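You operate a simulated robot arm through the tools that you are given. There is no shell and no other tool. Be economical: measure what you need, move in short steps, check, and stop when the job is done.

Carry out the task below with a simulated robot arm. There is one attempt and no reset: what you move stays moved.

TASK
Pull the white lid open.

It is judged by the outcome, as a careful person would: the job done as asked, and still so three seconds after it is handed in. It fails if anything else is knocked over, pushed out of place, dropped, spilled or broken.

THE ROBOT
A 6-joint arm with a two-finger parallel gripper, fixed in place. Base frame: the origin is at the foot of the arm, x ahead of it, y to its left, z up. Lengths are in mm, angles in rad, forces in N, time in s.
With the tool pointing down near the work surface it reaches from about 200 to 660 mm from the base axis. Its first joint turns from -1.152 to 1.152 rad. Payload 2.9 kg.
Tool frame: the origin (TCP) lies between the finger pads and is the grasp point; the fingertips stand 30 mm ahead of it; z points along the fingers, y is the line along which they close. The gripper opens to 110 mm. The fingers are 20 mm wide and 10 mm thick; the gripper's body (48 by 112 mm) begins 55 mm behind the TCP.
Orientation is told as [roll, pitch, yaw] about the base's x, y, z axes, in that order, counted from this pose: with the fingers straight down and closing along the base's y, the tool's x points along the base's -x, its y along +y and its z along -z.

THE INTERFACE
- The arm moves only by the tool send_rows. Its arguments are lists of equal length, an entry for each row: "xyz": the shift along the tool's x, y, z in mm, a list of three; "delta_rot": the turn, a rotation vector about the tool's x, y, z in degrees, a list of three; "grip": the opening in per cent of the stroke, from 0 (shut) to 100 (fully open). In form: {"xyz": [[x, y, z], ...], "delta_rot": [[wx, wy, wz], ...], "grip": [grip, ...]}. A call has 1 to 8 rows; each row shifts and turns the commanded pose from where the row before left it, along the tool's axes as they then stand. A row lasts 0.2 s, in which the tool goes at most 50 mm and 0.15 rad; a call with a longer step from one row to the next is refused whole, and so is a gripper value outside its range. A pose out of reach is approached as far as the arm can. The call stops where the force on the tool passes 40 N (or 10 N more than at its start, if that is more) or the arm is blocked; 0.2 s more then pass. The fingers move at their own pace (about 108 mm/s each) and stop on an object; they squeeze with about 29 N. The grip force told is the motor's: it shows also when the fingers shut on nothing. Time passes only in rows, and 0.2 s behind the last, so rows that do not move let the fingers close. It gives the time, the measured TCP pose, the force on the tool (base axes), the opening and the grip force at its end, in the units of the frame above (readings bear some noise).
- Cameras (640 x 400 px; columns grow to the right, rows downward): "scene" is fixed at [119.9, 462.9, 1386.6]; the picture's right is [-0.38, -0.93, 0.00], its down [-0.40, 0.16, -0.90] and it looks along [0.83, -0.34, -0.43] (base axes); focal length 332 px, centre (320, 200). "wrist" rides on the gripper at [-36, 0, -57] in the tool frame; the picture's right is [0.00, -1.00, 0.00], its down [0.97, 0.00, -0.24] and it looks along [0.24, 0.00, 0.97] (tool axes); focal length 218 px, centre (320, 200).
- get_image(camera): a new picture of that camera. No time passes.
- point_at(camera, pixels): for up to 12 pixels [column, row] of the newest picture of that camera ("zoom" is the newest enlarged one), the place [x, y, z] in the base frame of the surface seen there, good to about 2 mm, but the place of the scene camera against the robot may be out by one fixed shift of up to 25 mm in any direction. No time passes.
- zoom(camera, box): a new picture of the part [left, top, right, bottom] of that camera's present view, enlarged. No time passes.
- job_done(): hands the job in; it is judged then, once.

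Work in short steps. Measure before you move; look again where a grasp or a placing could have gone wrong, and mend it. You have 60 turns and 30 pictures in all, the two below and enlarged ones among them. Open the gripper and draw the arm clear of the work before you hand the job in, unless the task says otherwise; then end with one line.

The tools are called after "Call:" by a JSON object that holds its "op" and its "data". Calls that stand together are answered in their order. send_rows: Moves the arm, as the interface text tells. Its arguments: {"type":"object","properties":{"xyz":{"type":"array","items":{"type":"array","items":{"type":"number"}}},"delta_rot":{"type":"array","items":{"type":"array","items":{"type":"number"}}},"grip":{"type":"array","items":{"type":"number"}}},"required":["xyz","delta_rot","grip"]} The other tools are called the same way: get_image (camera) takes a picture; point_at (camera, pixels) gives the place of the surface under pixels of a picture; zoom (camera, box) takes an enlarged picture of a part of a camera's view; job_done () hands the job in.

At the start:

```text
clock: 0.0
tcp_pos: [413.1, 195.7, 1209.5]
orientation: [-0.001, 0.001, 0.0]
force: [0.8, 0.7, 0.0]
opening: 110.1
finger_force: 0.1
```

scene: 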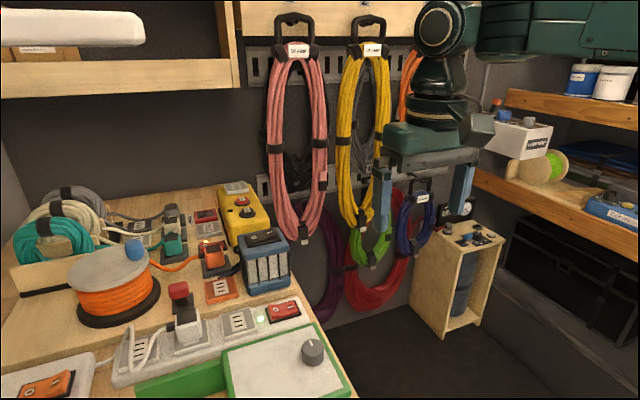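
wrist: 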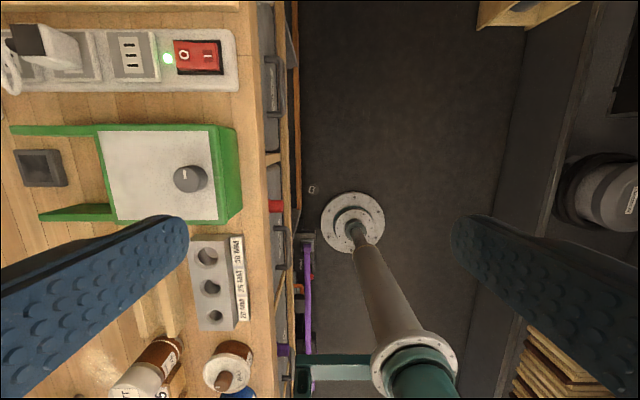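

The white lid with a grey knob sits on a green box in wrist view (knob about 190,178), with green rails running left. I'll look closer at it in both views.

Call:
{"op": "zoom", "data": {"camera": "wrist", "box": [0, 100, 260, 262]}}

Call:
{"op": "zoom", "data": {"camera": "scene", "box": [100, 290, 380, 400]}}

Call:
{"op": "point_at", "data": {"camera": "wrist", "pixels": [[190, 176], [172, 150], [105, 140], [112, 210], [205, 140], [212, 210], [230, 180], [40, 168], [50, 130], [60, 215], [80, 170], [160, 190]]}}

Call:
{"op": "point_at", "data": {"camera": "scene", "pixels": [[312, 346], [313, 358], [270, 350], [240, 365], [300, 330], [200, 375]]}}

```text
2.46 times, centred on (130, 181) of wrist
```

zoom: 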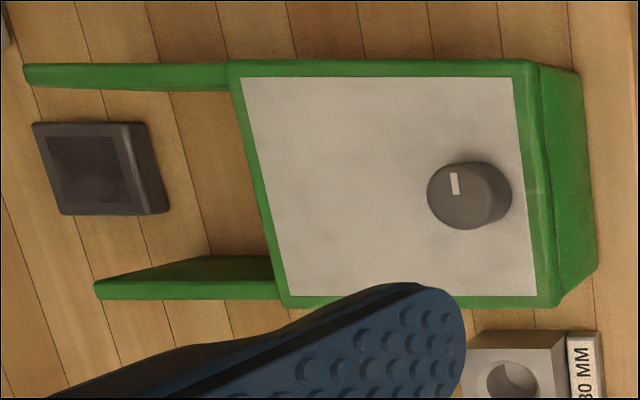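

```text
2.29 times, centred on (240, 345) of scene
```

zoom: 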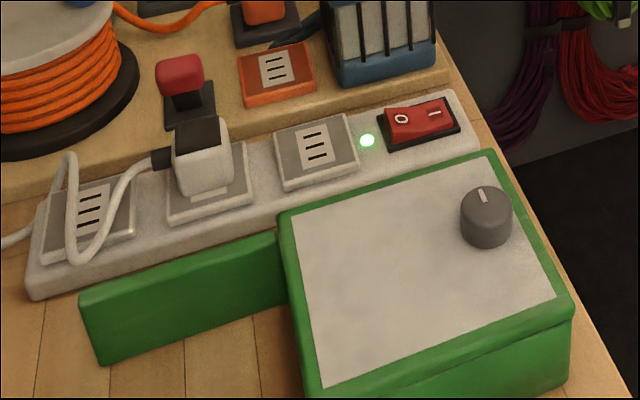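

```text
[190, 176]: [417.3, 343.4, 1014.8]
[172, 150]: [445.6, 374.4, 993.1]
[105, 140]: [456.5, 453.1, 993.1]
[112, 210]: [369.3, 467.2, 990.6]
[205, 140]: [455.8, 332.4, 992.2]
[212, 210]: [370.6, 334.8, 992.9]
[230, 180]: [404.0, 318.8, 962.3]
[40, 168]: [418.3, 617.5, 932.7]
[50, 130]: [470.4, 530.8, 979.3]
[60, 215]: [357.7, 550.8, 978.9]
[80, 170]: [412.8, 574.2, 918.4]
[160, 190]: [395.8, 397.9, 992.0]
```

```text
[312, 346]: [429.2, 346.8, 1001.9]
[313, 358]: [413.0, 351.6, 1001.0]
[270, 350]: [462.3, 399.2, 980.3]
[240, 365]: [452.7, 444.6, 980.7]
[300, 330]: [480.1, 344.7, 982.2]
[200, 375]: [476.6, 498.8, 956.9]
```

Lid top is at z≈992 and the knob top at z≈1015 around (417, 343); the side walls running to +y are lower, at z≈979. How it opens isn't clear yet, so I'll move over the box high up and look from there.

Call:
{"op": "send_rows", "data": {"xyz": [[0, 49, 0], [0, 49, 0], [0, 49, 0], [0, 0, 0]], "delta_rot": [[0, 0, 0], [0, 0, 0], [0, 0, 0], [0, 0, 0]], "grip": [100, 100, 100, 100]}}

Call:
{"op": "get_image", "data": {"camera": "wrist"}}

```text
clock: 1.0
tcp_pos: [414.7, 340.9, 1209.9]
orientation: [0.0, -0.001, 0.0]
force: [-0.2, 0.2, -0.1]
opening: 110.0
finger_force: 0.1
```

```text
25 pictures are left
```

wrist: 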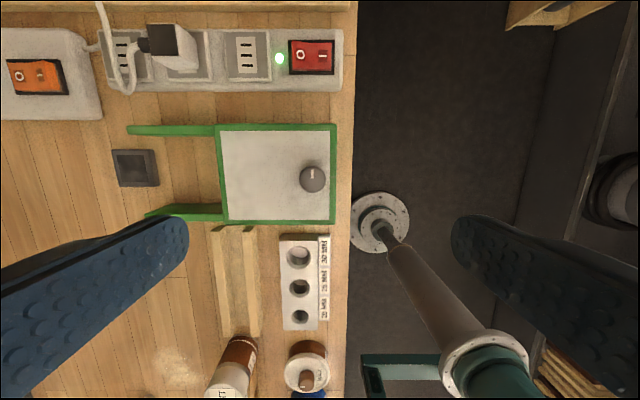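

Call:
{"op": "zoom", "data": {"camera": "wrist", "box": [100, 100, 360, 262]}}

Call:
{"op": "point_at", "data": {"camera": "wrist", "pixels": [[312, 174], [312, 188], [304, 180], [323, 180], [312, 167], [230, 140], [322, 140], [330, 215], [150, 131], [170, 213], [190, 170], [134, 165]]}}

```text
2.46 times, centred on (230, 181) of wrist
```

zoom: 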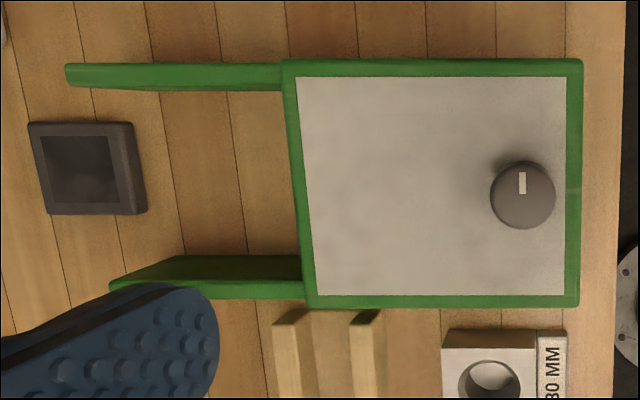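

```text
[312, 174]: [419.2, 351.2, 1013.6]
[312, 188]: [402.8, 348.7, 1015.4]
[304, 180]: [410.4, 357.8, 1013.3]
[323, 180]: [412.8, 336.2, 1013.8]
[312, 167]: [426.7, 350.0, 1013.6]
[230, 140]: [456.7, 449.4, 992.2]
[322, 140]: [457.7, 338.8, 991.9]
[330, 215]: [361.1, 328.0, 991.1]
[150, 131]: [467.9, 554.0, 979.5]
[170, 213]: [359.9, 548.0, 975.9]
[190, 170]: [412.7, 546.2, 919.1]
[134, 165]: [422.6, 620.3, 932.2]
```

Call:
{"op": "zoom", "data": {"camera": "scene", "box": [210, 345, 298, 400]}}

Call:
{"op": "zoom", "data": {"camera": "wrist", "box": [290, 120, 346, 155]}}

Call:
{"op": "point_at", "data": {"camera": "wrist", "pixels": [[218, 140], [222, 200], [280, 126], [280, 222], [334, 150], [334, 200]]}}

```text
7.27 times, centred on (254, 372) of scene
```

zoom: 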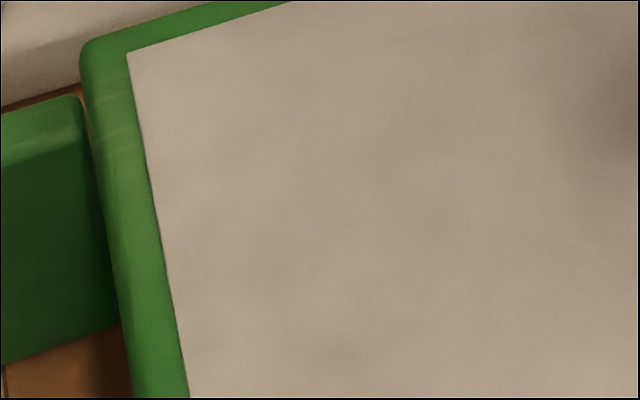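

```text
11.43 times, centred on (318, 138) of wrist
```

zoom: 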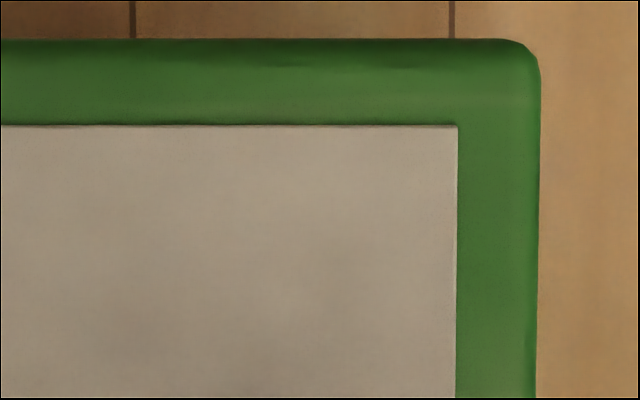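

```text
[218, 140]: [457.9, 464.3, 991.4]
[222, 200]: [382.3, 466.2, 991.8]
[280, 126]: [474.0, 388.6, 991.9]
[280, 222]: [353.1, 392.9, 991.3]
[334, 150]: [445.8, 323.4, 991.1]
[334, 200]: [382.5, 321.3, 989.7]
```

Knob is about 27 mm across, centred near (414.5, 347), z 992–1014. I'll descend with fingertips to about z 997, straddling it along y.

Call:
{"op": "send_rows", "data": {"xyz": [[0, 6, 40], [0, 0, 45], [0, 0, 45], [0, 0, 30], [0, 0, 0]], "delta_rot": [[0, 0, 0], [0, 0, 0], [0, 0, 0], [0, 0, 0], [0, 0, 0]], "grip": [60, 60, 60, 60, 60]}}

Call:
{"op": "get_image", "data": {"camera": "wrist"}}

```text
clock: 2.2
tcp_pos: [415.8, 349.4, 1049.5]
orientation: [-0.001, 0.0, 0.0]
force: [0.4, 0.3, 0.4]
opening: 65.8
finger_force: 0.1
```

```text
21 pictures are left
```

wrist: 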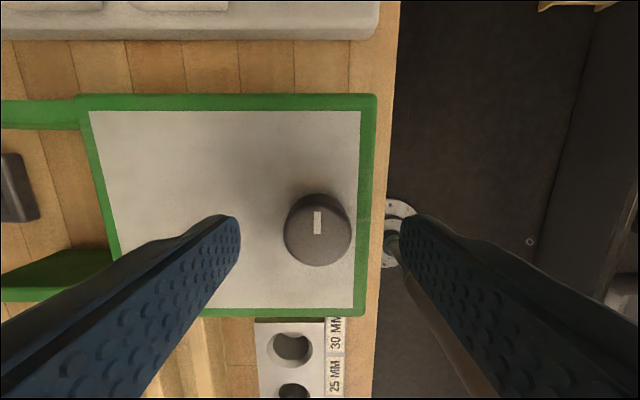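

Knob at (318, 225) is centred between the fingers. I'll descend 22 mm and close.

Call:
{"op": "send_rows", "data": {"xyz": [[0, 0, 12], [0, 0, 11], [0, 0, 0], [0, 0, 0], [0, 0, 0]], "delta_rot": [[0, 0, 0], [0, 0, 0], [0, 0, 0], [0, 0, 0], [0, 0, 0]], "grip": [60, 60, 0, 0, 0]}}

Call:
{"op": "get_image", "data": {"camera": "wrist"}}

```text
clock: 3.4
tcp_pos: [414.6, 350.1, 1025.5]
orientation: [0.003, -0.002, 0.003]
force: [1.9, 22.2, -5.8]
opening: 31.0
finger_force: 45.1
```

```text
20 pictures are left
```

wrist: 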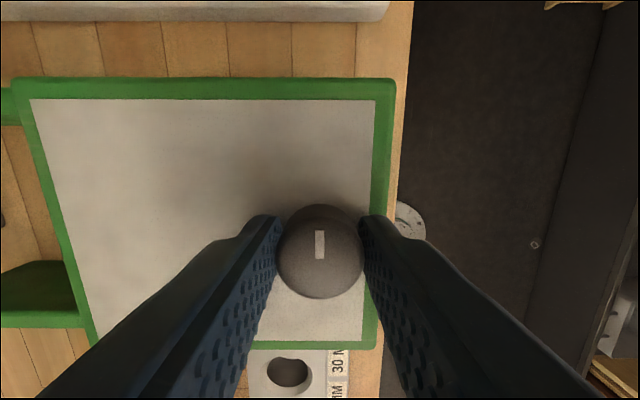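

Knob is gripped (opening 31 mm) with a 22 N side load in +y. I'll ease +y a few mm to see whether the lid slides.

Call:
{"op": "send_rows", "data": {"xyz": [[0, 3, 0], [0, 2, 0], [0, 0, 0]], "delta_rot": [[0, 0, 0], [0, 0, 0], [0, 0, 0]], "grip": [0, 0, 0]}}

```text
clock: 4.2
tcp_pos: [414.8, 350.3, 1026.4]
orientation: [-0.004, 0.004, -0.003]
force: [-1.4, -0.9, 0.4]
opening: 31.0
finger_force: 44.7
```

Call:
{"op": "send_rows", "data": {"xyz": [[0, 3, 0], [0, 3, 0], [0, 0, 0]], "delta_rot": [[0, 0, 0], [0, 0, 0], [0, 0, 0]], "grip": [0, 0, 0]}}

```text
clock: 5.0
tcp_pos: [414.3, 358.2, 1026.1]
orientation: [-0.001, 0.001, 0.001]
force: [0.3, -0.3, -11.5]
opening: 31.1
finger_force: 45.3
```

The tool moved 8 mm in +y with almost no side force. I'll check what actually moved.

Call:
{"op": "zoom", "data": {"camera": "scene", "box": [100, 290, 380, 400]}}

Call:
{"op": "get_image", "data": {"camera": "wrist"}}

```text
2.29 times, centred on (240, 345) of scene
```

zoom: 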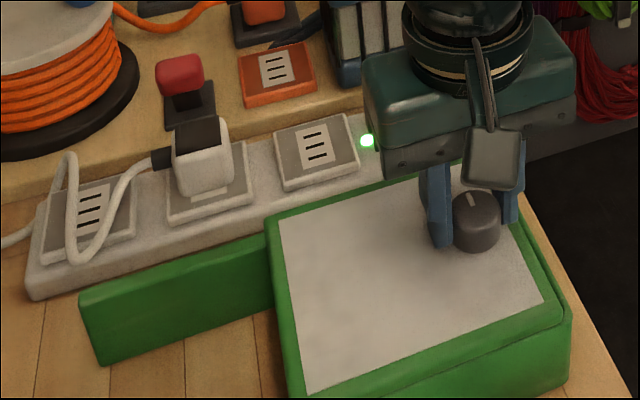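

```text
18 pictures are left
```

wrist: 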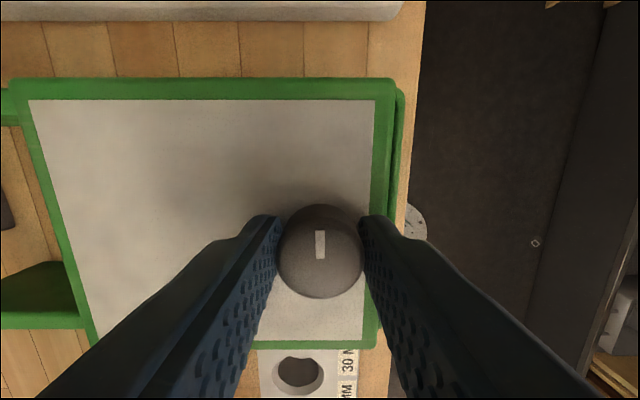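

The lid, green rim included, slides along the rails while the box stays put, so it's a sliding lid. I'll continue in +y.

Call:
{"op": "send_rows", "data": {"xyz": [[0, 6, 0], [0, 8, 0], [0, 8, 0], [0, 8, 0], [0, 8, 0], [0, 8, 0], [0, 0, 0]], "delta_rot": [[0, 0, 0], [0, 0, 0], [0, 0, 0], [0, 0, 0], [0, 0, 0], [0, 0, 0], [0, 0, 0]], "grip": [0, 0, 0, 0, 0, 0, 0]}}

```text
clock: 6.6
tcp_pos: [414.6, 405.1, 1026.9]
orientation: [0.001, 0.0, -0.001]
force: [4.4, -0.8, -9.7]
opening: 30.9
finger_force: 45.0
```

Sliding freely; y is now 405. Continuing.

Call:
{"op": "send_rows", "data": {"xyz": [[0, 7, 0], [0, 7, 0], [0, 7, 0], [0, 7, 0], [0, 6, 0], [0, 0, 0]], "delta_rot": [[0, 0, 0], [0, 0, 0], [0, 0, 0], [0, 0, 0], [0, 0, 0], [0, 0, 0]], "grip": [0, 0, 0, 0, 0, 0]}}

Call:
{"op": "get_image", "data": {"camera": "scene"}}

Call:
{"op": "get_image", "data": {"camera": "wrist"}}

```text
clock: 8.0
tcp_pos: [414.4, 438.2, 1025.8]
orientation: [-0.004, 0.001, -0.001]
force: [5.3, -0.4, -14.3]
opening: 30.9
finger_force: 44.5
```

```text
17 pictures are left
```

scene: 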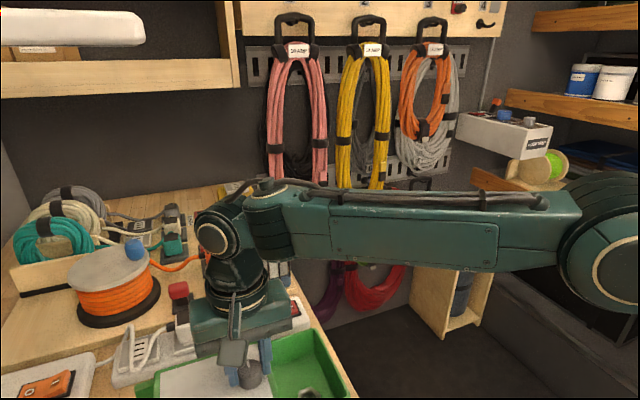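

```text
16 pictures are left
```

wrist: 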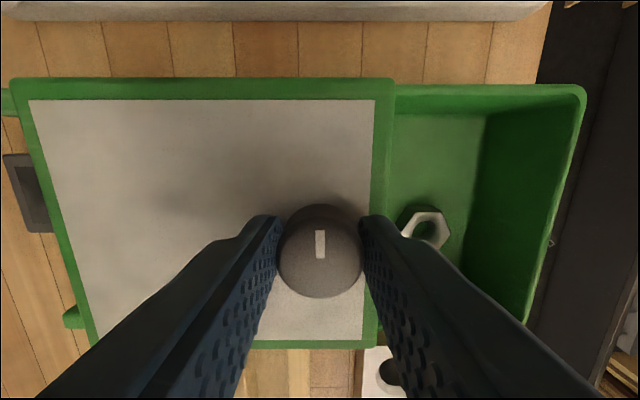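

It's open about 88 mm with more rail left (small stub at 70,315). I'll keep going in small steps to the stop.

Call:
{"op": "send_rows", "data": {"xyz": [[0, 4, 0.3], [0, 4, 0.3], [0, 4, 0.3], [0, 3, 0], [0, 0, 0]], "delta_rot": [[0, 0, 0], [0, 0, 0], [0, 0, 0], [0, 0, 0], [0, 0, 0]], "grip": [0, 0, 0, 0, 0]}}

Call:
{"op": "get_image", "data": {"camera": "wrist"}}

```text
clock: 9.2
tcp_pos: [416.1, 454.1, 1026.9]
orientation: [0.002, -0.003, -0.001]
force: [6.9, -0.9, -6.2]
opening: 30.8
finger_force: 45.2
```

```text
15 pictures are left
```

wrist: 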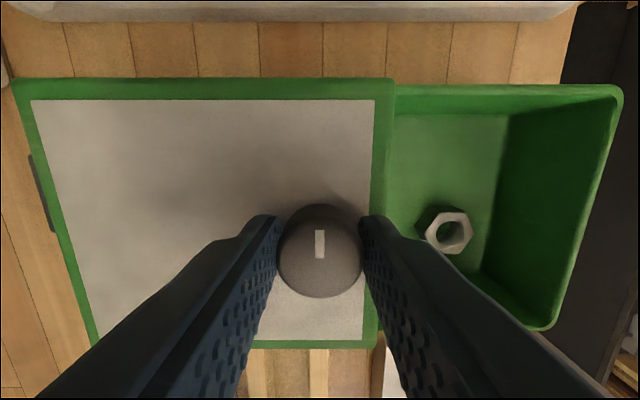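

Open about 104 mm with no stop felt; the lid still sits mostly on the rails. I'll continue a little further to look for the end stop.

Call:
{"op": "send_rows", "data": {"xyz": [[0, 4, 0], [0, 4, 0], [0, 4, 0], [0, 4, 0], [0, 0, 0]], "delta_rot": [[0, 0, 0], [0, 0, 0], [0, 0, 0], [0, 0, 0], [0, 0, 0]], "grip": [0, 0, 0, 0, 0]}}

Call:
{"op": "get_image", "data": {"camera": "wrist"}}

```text
clock: 10.4
tcp_pos: [415.6, 469.9, 1026.8]
orientation: [0.0, 0.001, 0.0]
force: [6.3, -0.2, 2.4]
opening: 30.9
finger_force: 44.8
```

```text
14 pictures are left
```

wrist: 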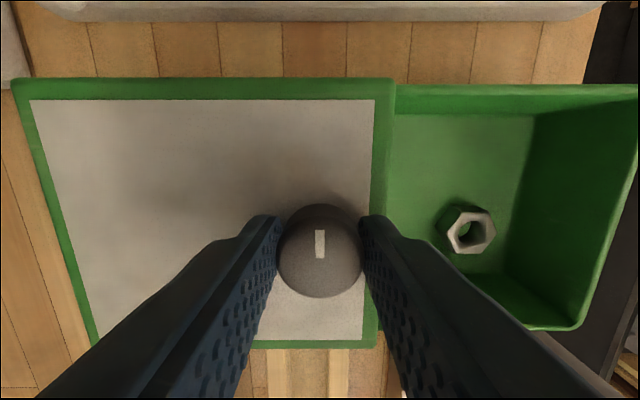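

Open about 120 mm; a white object now sits near the lid's far-left corner (15, 70). I'll measure the clearance before going further.

Call:
{"op": "point_at", "data": {"camera": "wrist", "pixels": [[14, 85], [5, 80], [15, 72], [25, 60], [390, 83], [382, 340], [500, 200], [400, 100], [90, 340]]}}

Call:
{"op": "zoom", "data": {"camera": "scene", "box": [60, 310, 360, 400]}}

```text
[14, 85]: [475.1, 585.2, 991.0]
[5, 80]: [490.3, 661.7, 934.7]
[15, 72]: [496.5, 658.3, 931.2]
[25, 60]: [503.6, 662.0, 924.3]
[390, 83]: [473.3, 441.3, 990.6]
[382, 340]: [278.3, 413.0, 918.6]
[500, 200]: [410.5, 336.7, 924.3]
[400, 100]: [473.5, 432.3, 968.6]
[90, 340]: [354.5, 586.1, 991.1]
```

```text
2.13 times, centred on (210, 355) of scene
```

zoom: 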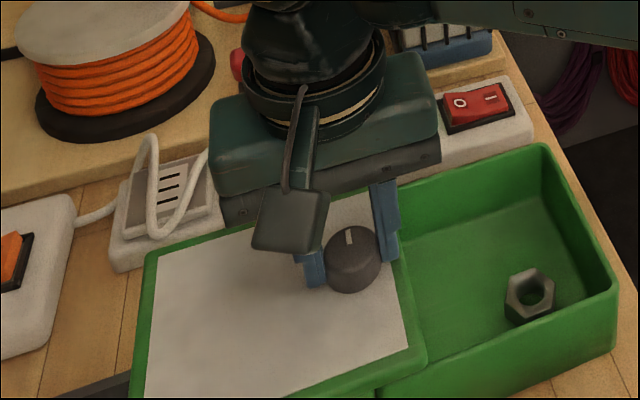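

Nothing obstructs: the strip is ~57 mm lower and well away. The lid's edge is at y≈441, so I'll pull about 14 mm more to clear the box opening, with the lid's centre still well on the rails.

Call:
{"op": "send_rows", "data": {"xyz": [[0, 4, 0], [0, 4, 0], [0, 3, 0], [0, 3, 0], [0, 0, 0]], "delta_rot": [[0, 0, 0], [0, 0, 0], [0, 0, 0], [0, 0, 0], [0, 0, 0]], "grip": [0, 0, 0, 0, 0]}}

```text
clock: 11.3
tcp_pos: [414.9, 475.3, 1026.4]
orientation: [-0.013, 0.011, -0.008]
force: [-2.5, -10.4, 4.4]
opening: 30.9
finger_force: 44.5
stopped in row 4: the force on the tool passed its limit (the readings are from after the stop); the commanded pose is now the measured one
```

The end stop was reached at y≈475, so the lid is fully open (~125 mm). I'll release and lift clear.

Call:
{"op": "send_rows", "data": {"xyz": [[0, 0, 0], [0, 0, 0], [0, 0, 0]], "delta_rot": [[0, 0, 0], [0, 0, 0], [0, 0, 0]], "grip": [50, 50, 50]}}

Call:
{"op": "send_rows", "data": {"xyz": [[0, 0, -15], [0, 0, -30], [0, 0, -40], [0, 0, -40], [0, -40, -20], [0, -45, 0], [0, -45, 0], [0, 0, 0]], "delta_rot": [[0, 0, 0], [0, 0, 0], [0, 0, 0], [0, 0, 0], [0, 0, 0], [0, 0, 0], [0, 0, 0], [0, 0, 0]], "grip": [50, 50, 50, 50, 50, 50, 50, 50]}}

Call:
{"op": "get_image", "data": {"camera": "wrist"}}

Call:
{"op": "get_image", "data": {"camera": "scene"}}

```text
clock: 12.1
tcp_pos: [415.2, 477.3, 1025.6]
orientation: [-0.012, 0.01, -0.006]
force: [0.8, 0.5, 0.1]
opening: 55.0
finger_force: 0.0
```

```text
clock: 13.9
tcp_pos: [406.3, 339.0, 1156.5]
orientation: [-0.01, 0.008, -0.005]
force: [-0.8, 0.3, -0.1]
opening: 54.9
finger_force: 0.1
out of reach, approached as far as the arm can: row 4
```

```text
12 pictures are left
```

wrist: 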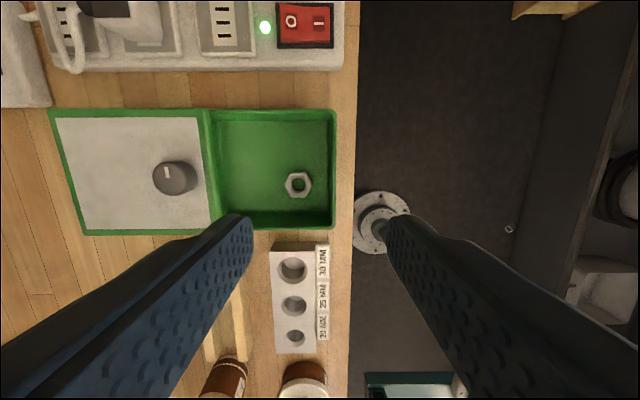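

```text
11 pictures are left
```

scene: 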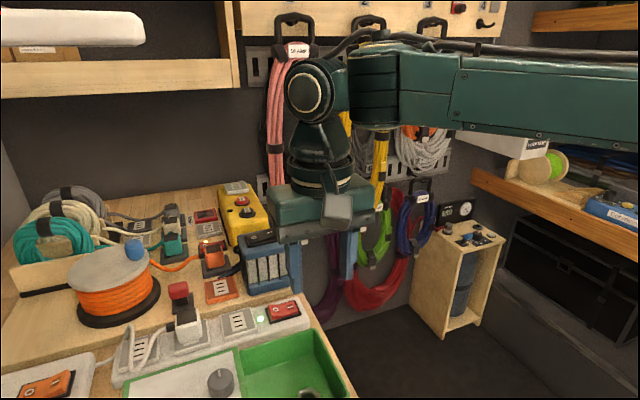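

The lid stays fully open, the arm is clear and open, and nothing else has moved.

Call:
{"op": "job_done", "data": {}}

```text
The job is handed in.
```

The white lid is pulled open to its end stop, about 125 mm along its rails. It stayed there after I let go of the knob, and nothing else on the bench was moved.
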